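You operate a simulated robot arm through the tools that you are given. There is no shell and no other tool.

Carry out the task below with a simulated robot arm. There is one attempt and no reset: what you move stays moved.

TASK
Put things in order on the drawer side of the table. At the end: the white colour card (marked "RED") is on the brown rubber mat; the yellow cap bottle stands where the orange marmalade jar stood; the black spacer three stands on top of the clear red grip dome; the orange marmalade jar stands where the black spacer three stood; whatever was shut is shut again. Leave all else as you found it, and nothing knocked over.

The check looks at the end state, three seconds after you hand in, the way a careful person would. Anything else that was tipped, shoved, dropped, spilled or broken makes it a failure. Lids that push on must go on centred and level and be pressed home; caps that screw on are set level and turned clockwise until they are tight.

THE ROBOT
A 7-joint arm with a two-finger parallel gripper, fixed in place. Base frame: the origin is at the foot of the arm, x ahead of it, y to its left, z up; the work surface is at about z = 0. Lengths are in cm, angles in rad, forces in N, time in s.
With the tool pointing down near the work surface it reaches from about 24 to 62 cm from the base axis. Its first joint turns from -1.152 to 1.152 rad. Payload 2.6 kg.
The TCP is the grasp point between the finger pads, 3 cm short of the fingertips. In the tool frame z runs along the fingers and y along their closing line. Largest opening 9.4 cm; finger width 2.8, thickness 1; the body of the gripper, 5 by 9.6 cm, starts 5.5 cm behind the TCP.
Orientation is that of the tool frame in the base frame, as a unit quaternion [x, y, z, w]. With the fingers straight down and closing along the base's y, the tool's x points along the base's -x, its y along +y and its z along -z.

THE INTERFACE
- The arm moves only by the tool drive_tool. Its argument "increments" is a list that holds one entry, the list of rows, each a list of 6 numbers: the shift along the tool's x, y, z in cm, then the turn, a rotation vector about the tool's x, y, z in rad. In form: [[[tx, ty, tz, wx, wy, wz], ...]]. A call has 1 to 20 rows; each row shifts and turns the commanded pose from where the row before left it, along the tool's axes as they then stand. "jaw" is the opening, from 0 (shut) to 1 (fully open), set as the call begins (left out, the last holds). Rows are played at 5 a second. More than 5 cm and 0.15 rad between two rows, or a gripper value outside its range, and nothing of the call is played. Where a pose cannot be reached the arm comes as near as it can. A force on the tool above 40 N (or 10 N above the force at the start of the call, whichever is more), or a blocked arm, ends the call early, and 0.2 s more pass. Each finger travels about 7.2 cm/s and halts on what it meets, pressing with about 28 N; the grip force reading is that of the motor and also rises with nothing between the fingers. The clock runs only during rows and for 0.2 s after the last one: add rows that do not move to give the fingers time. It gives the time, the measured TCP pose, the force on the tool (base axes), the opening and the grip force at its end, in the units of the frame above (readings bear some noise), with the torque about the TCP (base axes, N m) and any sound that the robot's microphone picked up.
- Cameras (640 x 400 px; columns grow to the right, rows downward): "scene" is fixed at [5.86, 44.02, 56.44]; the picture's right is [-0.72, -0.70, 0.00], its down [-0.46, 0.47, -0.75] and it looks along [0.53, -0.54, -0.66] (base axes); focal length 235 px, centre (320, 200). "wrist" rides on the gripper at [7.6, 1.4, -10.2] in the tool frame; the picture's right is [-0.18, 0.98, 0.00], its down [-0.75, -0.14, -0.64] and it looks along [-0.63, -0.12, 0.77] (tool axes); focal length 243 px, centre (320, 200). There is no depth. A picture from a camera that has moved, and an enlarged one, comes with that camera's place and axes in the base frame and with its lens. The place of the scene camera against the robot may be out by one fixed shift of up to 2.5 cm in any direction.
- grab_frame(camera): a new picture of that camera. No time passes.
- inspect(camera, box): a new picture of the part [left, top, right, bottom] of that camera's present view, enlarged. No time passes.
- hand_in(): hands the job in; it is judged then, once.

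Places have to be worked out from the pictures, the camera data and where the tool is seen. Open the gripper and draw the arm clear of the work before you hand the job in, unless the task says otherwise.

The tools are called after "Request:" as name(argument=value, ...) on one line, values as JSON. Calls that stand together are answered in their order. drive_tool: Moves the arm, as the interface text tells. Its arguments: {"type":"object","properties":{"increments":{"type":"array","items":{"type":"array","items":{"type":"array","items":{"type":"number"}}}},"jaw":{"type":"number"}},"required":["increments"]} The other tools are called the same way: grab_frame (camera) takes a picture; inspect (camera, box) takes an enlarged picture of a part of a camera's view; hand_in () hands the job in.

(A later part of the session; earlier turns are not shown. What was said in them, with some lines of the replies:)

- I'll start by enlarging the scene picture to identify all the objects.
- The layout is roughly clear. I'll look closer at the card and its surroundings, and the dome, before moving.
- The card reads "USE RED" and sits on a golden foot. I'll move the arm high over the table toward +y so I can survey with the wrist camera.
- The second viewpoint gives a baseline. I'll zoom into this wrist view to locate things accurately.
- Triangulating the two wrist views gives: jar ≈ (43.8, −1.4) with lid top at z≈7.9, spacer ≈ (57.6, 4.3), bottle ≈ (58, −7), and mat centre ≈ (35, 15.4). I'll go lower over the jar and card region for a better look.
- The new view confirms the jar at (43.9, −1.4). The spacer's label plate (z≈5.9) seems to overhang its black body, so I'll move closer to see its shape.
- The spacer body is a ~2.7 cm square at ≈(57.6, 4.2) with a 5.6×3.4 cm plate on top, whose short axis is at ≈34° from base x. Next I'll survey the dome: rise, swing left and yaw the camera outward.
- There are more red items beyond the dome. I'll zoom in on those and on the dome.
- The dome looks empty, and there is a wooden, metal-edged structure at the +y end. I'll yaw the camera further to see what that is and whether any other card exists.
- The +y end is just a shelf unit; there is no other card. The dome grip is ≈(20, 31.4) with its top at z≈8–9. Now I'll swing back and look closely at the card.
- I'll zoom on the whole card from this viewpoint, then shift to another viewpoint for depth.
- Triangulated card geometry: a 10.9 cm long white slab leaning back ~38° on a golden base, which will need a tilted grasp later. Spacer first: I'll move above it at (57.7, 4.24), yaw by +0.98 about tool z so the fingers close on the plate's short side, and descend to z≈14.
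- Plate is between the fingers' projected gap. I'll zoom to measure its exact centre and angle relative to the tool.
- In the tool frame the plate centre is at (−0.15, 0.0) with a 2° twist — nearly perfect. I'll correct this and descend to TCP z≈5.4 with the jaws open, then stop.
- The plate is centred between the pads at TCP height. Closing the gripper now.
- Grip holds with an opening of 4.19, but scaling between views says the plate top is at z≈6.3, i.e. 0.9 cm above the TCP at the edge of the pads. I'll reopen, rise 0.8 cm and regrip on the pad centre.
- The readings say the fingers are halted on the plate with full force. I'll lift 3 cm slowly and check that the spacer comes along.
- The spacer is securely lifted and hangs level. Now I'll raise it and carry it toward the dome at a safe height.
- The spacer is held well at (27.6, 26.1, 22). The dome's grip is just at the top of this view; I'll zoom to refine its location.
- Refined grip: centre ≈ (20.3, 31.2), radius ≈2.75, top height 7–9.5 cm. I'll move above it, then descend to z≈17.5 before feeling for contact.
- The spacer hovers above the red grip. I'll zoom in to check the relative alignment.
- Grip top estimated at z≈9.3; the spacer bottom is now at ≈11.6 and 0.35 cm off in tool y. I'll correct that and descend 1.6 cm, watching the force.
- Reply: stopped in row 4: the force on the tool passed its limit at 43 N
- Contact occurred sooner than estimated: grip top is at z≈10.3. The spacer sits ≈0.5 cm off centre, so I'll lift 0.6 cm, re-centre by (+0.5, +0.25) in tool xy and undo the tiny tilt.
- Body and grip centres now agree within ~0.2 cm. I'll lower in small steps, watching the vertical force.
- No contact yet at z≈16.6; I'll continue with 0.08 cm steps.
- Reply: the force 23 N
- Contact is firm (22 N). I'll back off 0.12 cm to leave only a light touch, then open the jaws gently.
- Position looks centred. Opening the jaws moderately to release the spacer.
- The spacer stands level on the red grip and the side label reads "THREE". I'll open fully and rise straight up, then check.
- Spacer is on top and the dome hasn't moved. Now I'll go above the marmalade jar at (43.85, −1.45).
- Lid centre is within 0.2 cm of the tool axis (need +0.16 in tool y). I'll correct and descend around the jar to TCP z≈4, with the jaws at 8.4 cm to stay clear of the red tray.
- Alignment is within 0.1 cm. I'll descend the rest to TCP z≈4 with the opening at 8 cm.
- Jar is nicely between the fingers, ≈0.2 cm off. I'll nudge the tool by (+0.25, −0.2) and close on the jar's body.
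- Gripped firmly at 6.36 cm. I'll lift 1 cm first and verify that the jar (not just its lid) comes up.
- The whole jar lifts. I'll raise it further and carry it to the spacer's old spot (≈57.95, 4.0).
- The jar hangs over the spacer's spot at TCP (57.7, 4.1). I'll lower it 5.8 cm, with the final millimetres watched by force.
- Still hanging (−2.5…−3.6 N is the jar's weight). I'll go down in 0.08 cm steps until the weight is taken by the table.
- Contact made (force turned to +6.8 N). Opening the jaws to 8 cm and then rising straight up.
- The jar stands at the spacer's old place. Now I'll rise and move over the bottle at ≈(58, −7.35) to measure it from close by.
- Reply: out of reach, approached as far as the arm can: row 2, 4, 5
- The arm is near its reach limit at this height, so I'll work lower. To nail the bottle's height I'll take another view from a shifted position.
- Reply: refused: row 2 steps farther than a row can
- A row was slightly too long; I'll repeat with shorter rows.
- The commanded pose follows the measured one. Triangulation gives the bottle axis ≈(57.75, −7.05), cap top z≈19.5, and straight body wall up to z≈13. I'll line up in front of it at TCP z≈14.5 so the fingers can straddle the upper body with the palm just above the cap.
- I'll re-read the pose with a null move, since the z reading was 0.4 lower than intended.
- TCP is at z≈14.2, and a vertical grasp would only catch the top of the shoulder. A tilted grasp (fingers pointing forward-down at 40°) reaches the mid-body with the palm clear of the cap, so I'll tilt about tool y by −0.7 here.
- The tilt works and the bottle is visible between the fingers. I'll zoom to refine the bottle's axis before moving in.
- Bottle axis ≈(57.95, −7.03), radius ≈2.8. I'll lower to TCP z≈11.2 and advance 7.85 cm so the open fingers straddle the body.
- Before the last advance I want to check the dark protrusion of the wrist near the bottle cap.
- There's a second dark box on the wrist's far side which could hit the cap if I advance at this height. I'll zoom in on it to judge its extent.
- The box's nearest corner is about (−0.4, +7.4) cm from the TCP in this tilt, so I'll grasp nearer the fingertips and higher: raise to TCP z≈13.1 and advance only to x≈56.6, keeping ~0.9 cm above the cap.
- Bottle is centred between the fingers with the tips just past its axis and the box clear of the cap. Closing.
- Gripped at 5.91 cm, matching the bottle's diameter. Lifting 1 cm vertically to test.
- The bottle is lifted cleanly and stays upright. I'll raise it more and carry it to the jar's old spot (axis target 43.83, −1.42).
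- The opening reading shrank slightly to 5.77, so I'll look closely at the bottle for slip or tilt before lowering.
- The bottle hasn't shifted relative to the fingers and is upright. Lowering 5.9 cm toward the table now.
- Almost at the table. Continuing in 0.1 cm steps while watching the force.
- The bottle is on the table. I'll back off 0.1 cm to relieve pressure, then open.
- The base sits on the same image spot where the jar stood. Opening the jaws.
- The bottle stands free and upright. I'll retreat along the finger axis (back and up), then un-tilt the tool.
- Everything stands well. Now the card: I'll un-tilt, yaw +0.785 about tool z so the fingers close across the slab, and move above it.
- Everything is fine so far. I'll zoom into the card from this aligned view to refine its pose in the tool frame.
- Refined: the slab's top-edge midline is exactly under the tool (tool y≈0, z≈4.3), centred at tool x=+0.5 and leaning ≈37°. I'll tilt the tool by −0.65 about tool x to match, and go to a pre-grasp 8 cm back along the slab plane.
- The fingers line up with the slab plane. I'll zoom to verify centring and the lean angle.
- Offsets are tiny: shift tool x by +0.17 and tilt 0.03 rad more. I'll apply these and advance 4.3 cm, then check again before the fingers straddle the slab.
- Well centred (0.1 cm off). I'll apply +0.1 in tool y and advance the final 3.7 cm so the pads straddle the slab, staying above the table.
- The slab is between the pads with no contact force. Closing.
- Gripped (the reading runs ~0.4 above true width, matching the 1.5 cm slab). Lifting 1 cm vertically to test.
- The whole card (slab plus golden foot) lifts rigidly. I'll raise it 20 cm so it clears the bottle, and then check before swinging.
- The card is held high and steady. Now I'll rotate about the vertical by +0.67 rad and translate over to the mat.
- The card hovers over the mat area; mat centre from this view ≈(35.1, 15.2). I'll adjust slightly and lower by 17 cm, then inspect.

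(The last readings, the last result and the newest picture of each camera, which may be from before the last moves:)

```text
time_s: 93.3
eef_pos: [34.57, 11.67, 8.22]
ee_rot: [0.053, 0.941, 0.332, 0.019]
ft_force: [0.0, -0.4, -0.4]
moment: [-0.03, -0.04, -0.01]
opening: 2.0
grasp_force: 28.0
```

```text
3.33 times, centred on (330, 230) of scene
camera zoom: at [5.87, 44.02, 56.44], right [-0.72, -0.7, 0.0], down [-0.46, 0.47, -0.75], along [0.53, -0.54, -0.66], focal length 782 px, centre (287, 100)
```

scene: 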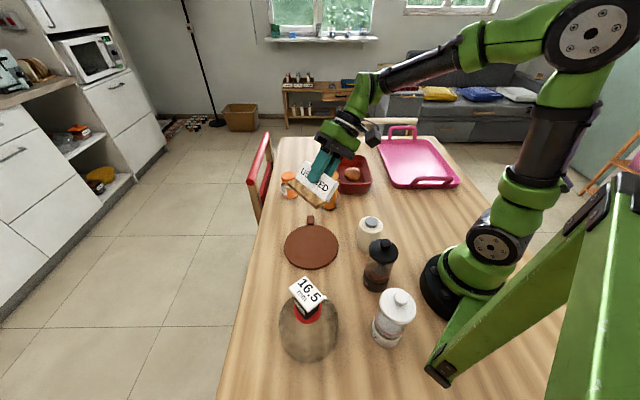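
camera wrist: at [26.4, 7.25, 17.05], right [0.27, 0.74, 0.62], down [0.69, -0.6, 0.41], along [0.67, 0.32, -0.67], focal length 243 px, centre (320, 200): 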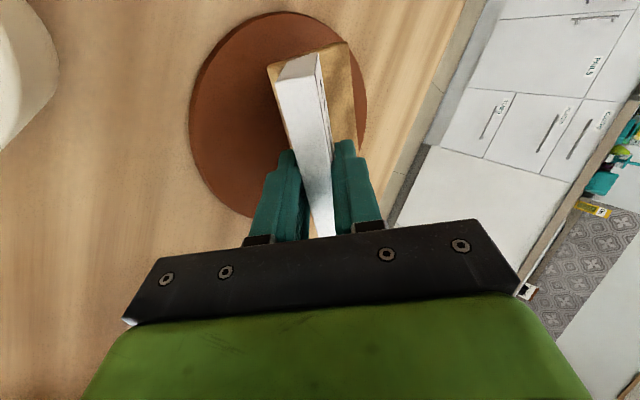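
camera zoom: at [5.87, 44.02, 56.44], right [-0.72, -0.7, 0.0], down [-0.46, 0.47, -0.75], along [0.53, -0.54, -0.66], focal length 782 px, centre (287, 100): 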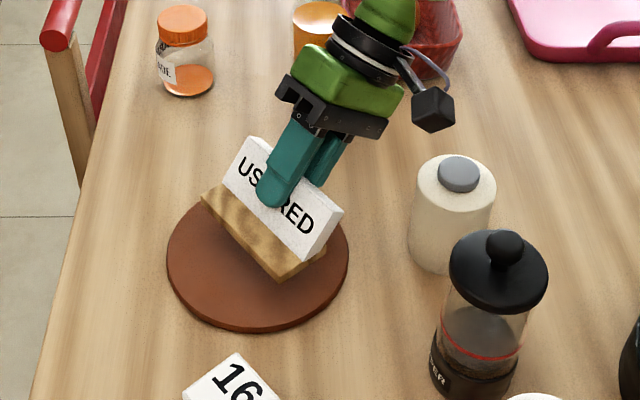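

Base centre projects to ≈(35.05, 15.1) versus mat centre ≈(35.2, 15.4) — good. Lowering 3 cm, then feeling for contact.

Request:
drive_tool(increments=[[[0, -0.943, 1.167, 0, 0, 0], [0, -0.629, 0.778, 0, 0, 0], [0, -0.315, 0.389, 0, 0, 0], [0, 0, 0, 0, 0, 0]]])

Request:
drive_tool(increments=[[[0, -0.0943, 0.1167, 0, 0, 0], [0, 0, 0, 0, 0, 0]]])

Request:
inspect(camera="scene", box=[260, 170, 400, 290])

```text
time_s: 94.3
eef_pos: [34.67, 11.77, 5.37]
ee_rot: [0.054, 0.941, 0.332, 0.019]
ft_force: [0.1, -0.2, 0.3]
moment: [-0.01, 0.0, 0.0]
opening: 1.99
grasp_force: 28.4
```

```text
time_s: 94.9
eef_pos: [34.59, 11.75, 5.22]
ee_rot: [0.054, 0.941, 0.334, 0.02]
ft_force: [-1.8, -2.8, 8.2]
moment: [0.11, 0.14, 0.09]
opening: 1.96
grasp_force: 28.0
```

```text
3.33 times, centred on (330, 230) of scene
camera zoom: at [5.86, 44.02, 56.44], right [-0.72, -0.7, 0.0], down [-0.46, 0.47, -0.75], along [0.53, -0.54, -0.66], focal length 782 px, centre (287, 100)
```

zoom: 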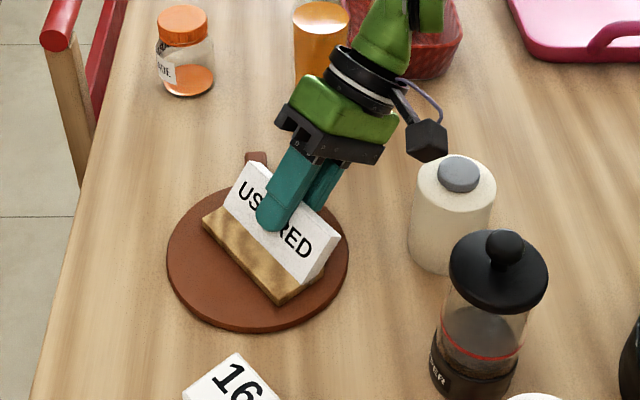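

Contact at TCP z≈5.2 (mat ≈1 cm thick). I'll zoom in to see whether the foot is flat on the mat.

Request:
inspect(camera="scene", box=[300, 210, 350, 265])

Request:
inspect(camera="wrist", box=[180, 0, 420, 230])

```text
7.27 times, centred on (325, 238) of scene
camera zoom: at [5.86, 44.02, 56.44], right [-0.72, -0.7, 0.0], down [-0.46, 0.47, -0.75], along [0.53, -0.54, -0.66], focal length 1706 px, centre (284, -73)
```

zoom: 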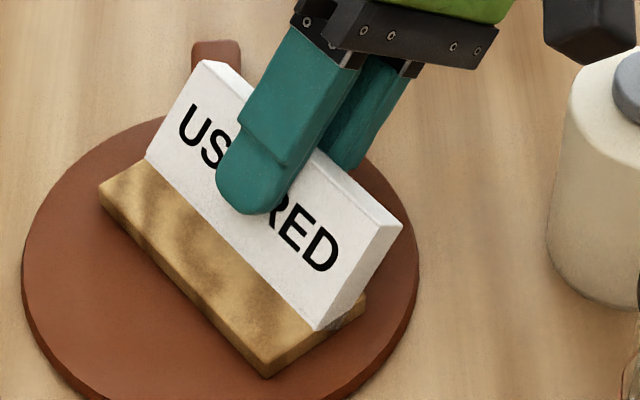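

```text
1.74 times, centred on (300, 115) of wrist
camera zoom: at [26.46, 7.31, 13.98], right [0.27, 0.74, 0.62], down [0.69, -0.6, 0.41], along [0.67, 0.32, -0.67], focal length 422 px, centre (355, 348)
```

zoom: 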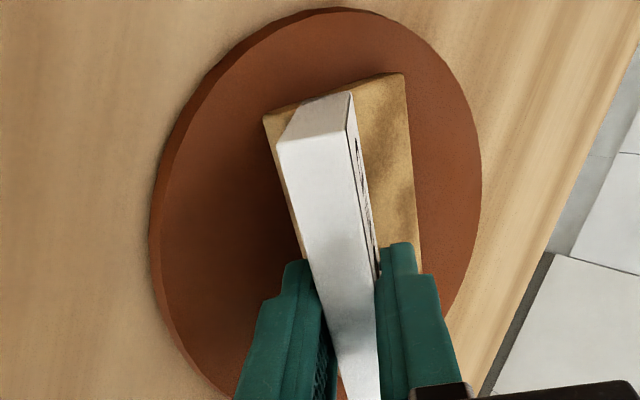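

The foot lies flat and well within the mat. Opening just to 2.6 cm (as at grasp) to release without touching the mat.

Request:
drive_tool(increments=[[[0, 0, 0, 0, 0, 0], [0, 0, 0, 0, 0, 0], [0, 0, 0, 0, 0, 0]]], jaw=0.28)

Request:
inspect(camera="scene", box=[300, 210, 350, 265])

Request:
inspect(camera="wrist", box=[180, 0, 420, 230])

```text
time_s: 95.7
eef_pos: [34.66, 11.8, 5.0]
ee_rot: [0.054, 0.941, 0.333, 0.019]
ft_force: [0.3, 0.3, 0.6]
moment: [-0.01, 0.02, 0.02]
opening: 2.64
grasp_force: 0.0
```

```text
7.27 times, centred on (325, 238) of scene
camera zoom: at [5.86, 44.02, 56.44], right [-0.72, -0.7, 0.0], down [-0.46, 0.47, -0.75], along [0.53, -0.54, -0.66], focal length 1706 px, centre (284, -73)
```

zoom: 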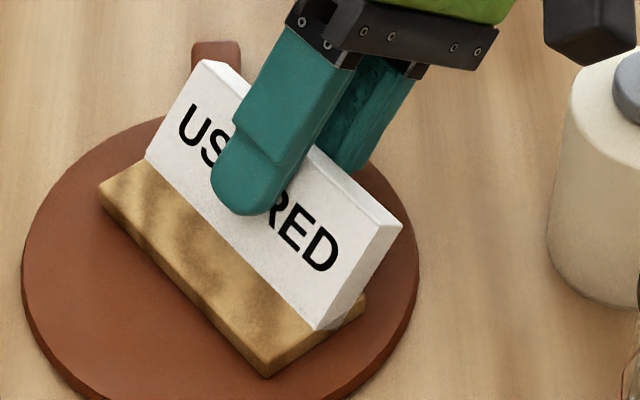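

```text
1.74 times, centred on (300, 115) of wrist
camera zoom: at [26.45, 7.31, 13.95], right [0.27, 0.74, 0.62], down [0.69, -0.6, 0.41], along [0.67, 0.32, -0.67], focal length 422 px, centre (355, 348)
```

zoom: 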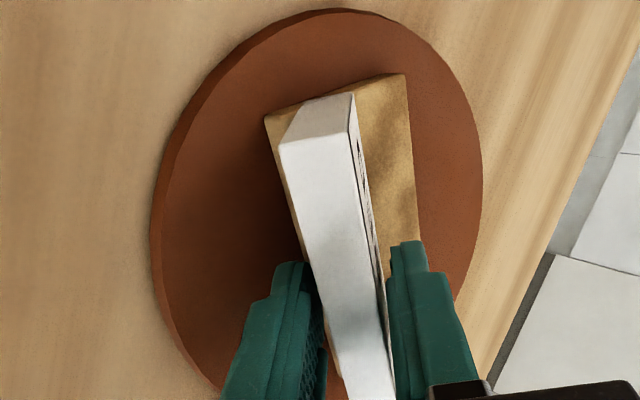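

Card released and unmoved. Retreating along the slab plane, back and up.

Request:
drive_tool(increments=[[[0, 0, -0.8, 0, 0, 0], [0, 0, -1.5, 0, 0, 0], [0, 0, -2.5, 0, 0, 0], [0, 0, -3, 0, 0, 0], [0, 0, -3, 0, 0, 0], [0, 1.887, -2.334, 0, 0, 0], [0, 2.516, -3.112, 0, 0, 0], [0, 2.516, -3.112, 0, 0, 0], [0, 0, 0, 0, 0, 0]]])

Request:
grab_frame(camera="scene")

Request:
grab_frame(camera="wrist")

```text
time_s: 97.7
eef_pos: [34.02, 4.95, 24.61]
ee_rot: [0.055, 0.941, 0.332, 0.019]
ft_force: [0.2, 0.0, 0.4]
moment: [0.03, 0.01, -0.01]
opening: 2.62
grasp_force: 0.0
```

```text
taken
```

scene: 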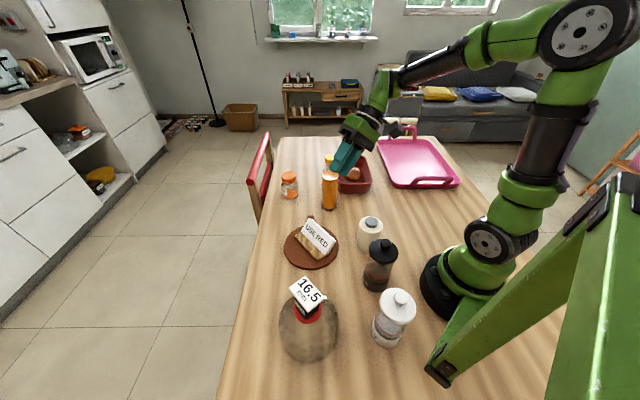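

```text
taken
camera wrist: at [25.88, 0.6, 33.44], right [0.27, 0.74, 0.62], down [0.69, -0.6, 0.41], along [0.67, 0.32, -0.67], focal length 243 px, centre (320, 200)
```

wrist: 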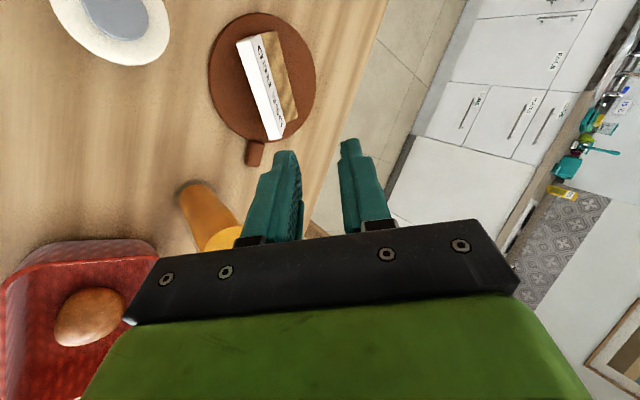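

The card sits fully on the mat. I'll un-tilt, raise the arm clear, open the gripper, and make a final inspection.

Request:
drive_tool(increments=[[[0, 1.887, -2.334, 0, 0, 0], [0, 1.887, -2.334, 0, 0, 0], [0, 0, 0, 0.136, 0, 0], [0, 0, 0, 0.136, 0, 0], [0, 0, 0, 0.136, 0, 0], [0, 0, 0, 0.136, 0, 0], [0, 0, 0, 0.136, 0, 0], [0, -3, -2, 0, 0, 0], [0, -3, -2, 0, 0, 0], [0, -3, -2, 0, 0, 0], [0, -3, 0, 0, 0, 0], [0, 0, 0, 0, 0, 0], [0, 0, 0, 0, 0, 0]]], jaw=1)

Request:
grab_frame(camera="scene")

Request:
grab_frame(camera="wrist")

```text
time_s: 100.5
eef_pos: [32.41, -6.98, 36.6]
ee_rot: [0.056, 0.998, 0.0, 0.0]
ft_force: [0.9, -1.1, 0.0]
moment: [0.04, -0.04, 0.05]
opening: 9.41
grasp_force: 0.1
```

```text
taken
```

scene: 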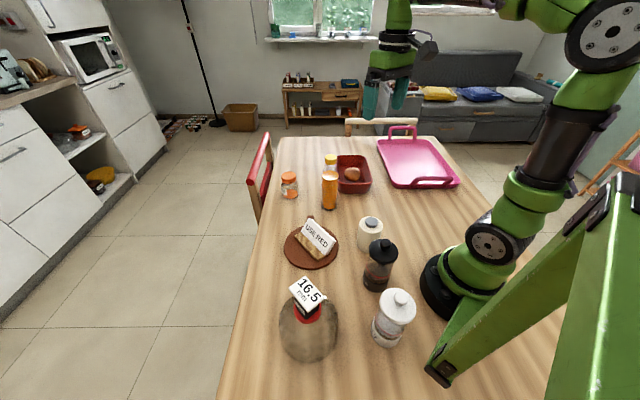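

```text
taken
camera wrist: at [25.06, -4.67, 46.81], right [0.29, 0.96, 0.0], down [0.73, -0.23, 0.64], along [0.61, -0.19, -0.77], focal length 243 px, centre (320, 200)
```

wrist: 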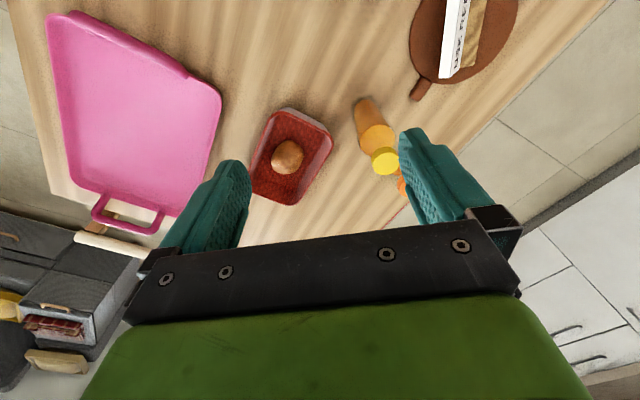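

Arm is clear. I'll re-inspect the same scene crops as at the start to compare everything.

Request:
inspect(camera="scene", box=[230, 120, 390, 220])

Request:
inspect(camera="scene", box=[250, 190, 442, 310])

Request:
inspect(camera="scene", box=[240, 250, 480, 400])

Request:
inspect(camera="scene", box=[275, 205, 345, 275])

```text
4.00 times, centred on (310, 170) of scene
camera zoom: at [5.87, 44.02, 56.44], right [-0.72, -0.7, 0.0], down [-0.46, 0.47, -0.75], along [0.53, -0.54, -0.66], focal length 938 px, centre (360, 320)
```

zoom: 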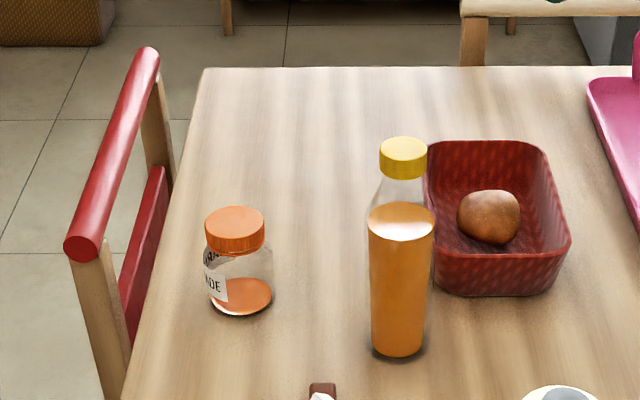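

```text
3.33 times, centred on (346, 250) of scene
camera zoom: at [5.87, 44.02, 56.44], right [-0.72, -0.7, 0.0], down [-0.46, 0.47, -0.75], along [0.53, -0.54, -0.66], focal length 782 px, centre (233, 33)
```

zoom: 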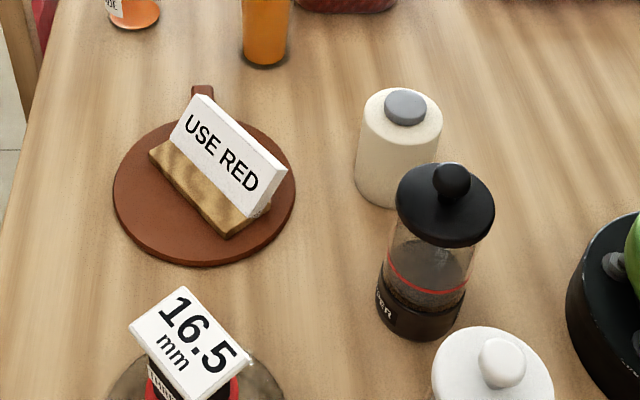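

```text
2.67 times, centred on (360, 325) of scene
camera zoom: at [5.87, 44.02, 56.44], right [-0.72, -0.7, 0.0], down [-0.46, 0.47, -0.75], along [0.53, -0.54, -0.66], focal length 626 px, centre (213, -133)
```

zoom: 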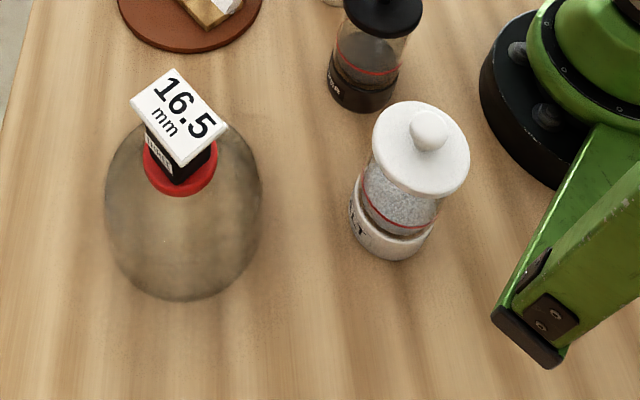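

```text
5.71 times, centred on (310, 240) of scene
camera zoom: at [5.87, 44.02, 56.44], right [-0.72, -0.7, 0.0], down [-0.46, 0.47, -0.75], along [0.53, -0.54, -0.66], focal length 1341 px, centre (377, -29)
```

zoom: 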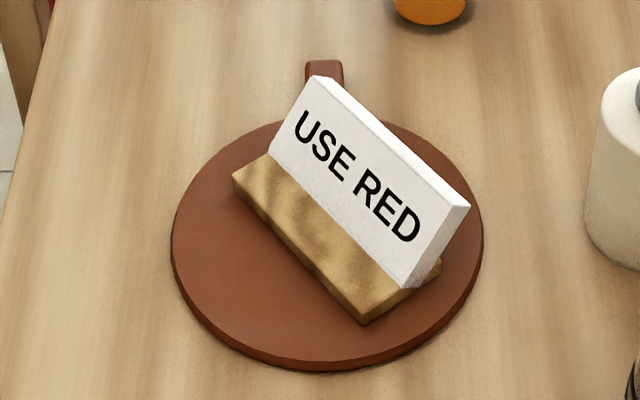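

The final check against the starting pictures:
- The "USE RED" card is flat on the mat.
- The bottle stands on the jar's old spot, and the jar stands on the spacer's old spot.
- Spacer THREE stands on the dome's red grip.
- The mat, dome, tray and everything else have not moved.

The gripper is open and the arm is clear, so I'm handing in.

Request:
hand_in()

```text
The job is handed in.
```

I finished the rearrangement and handed it in; I haven't seen the check's verdict. In the last pictures:

- **Card:** the white "USE RED" card, with its golden foot, stands on the brown rubber mat, close to its centre. I turned it about 38° from how it stood before.
- **Yellow cap bottle:** it stands upright where the marmalade jar stood.
- **Marmalade jar:** it stands where spacer three stood, within about half a centimetre by eye.
- **Spacer three:** it stands on the dome's red grip. While I was lowering it, the first contact pushed on the dome with about 43 N before the arm stopped. The dome stayed in place.
- **Everything else:** I saw nothing moved or knocked over. I opened nothing, so there was nothing to shut again.

The gripper was open and the arm was clear of the table when I handed in.
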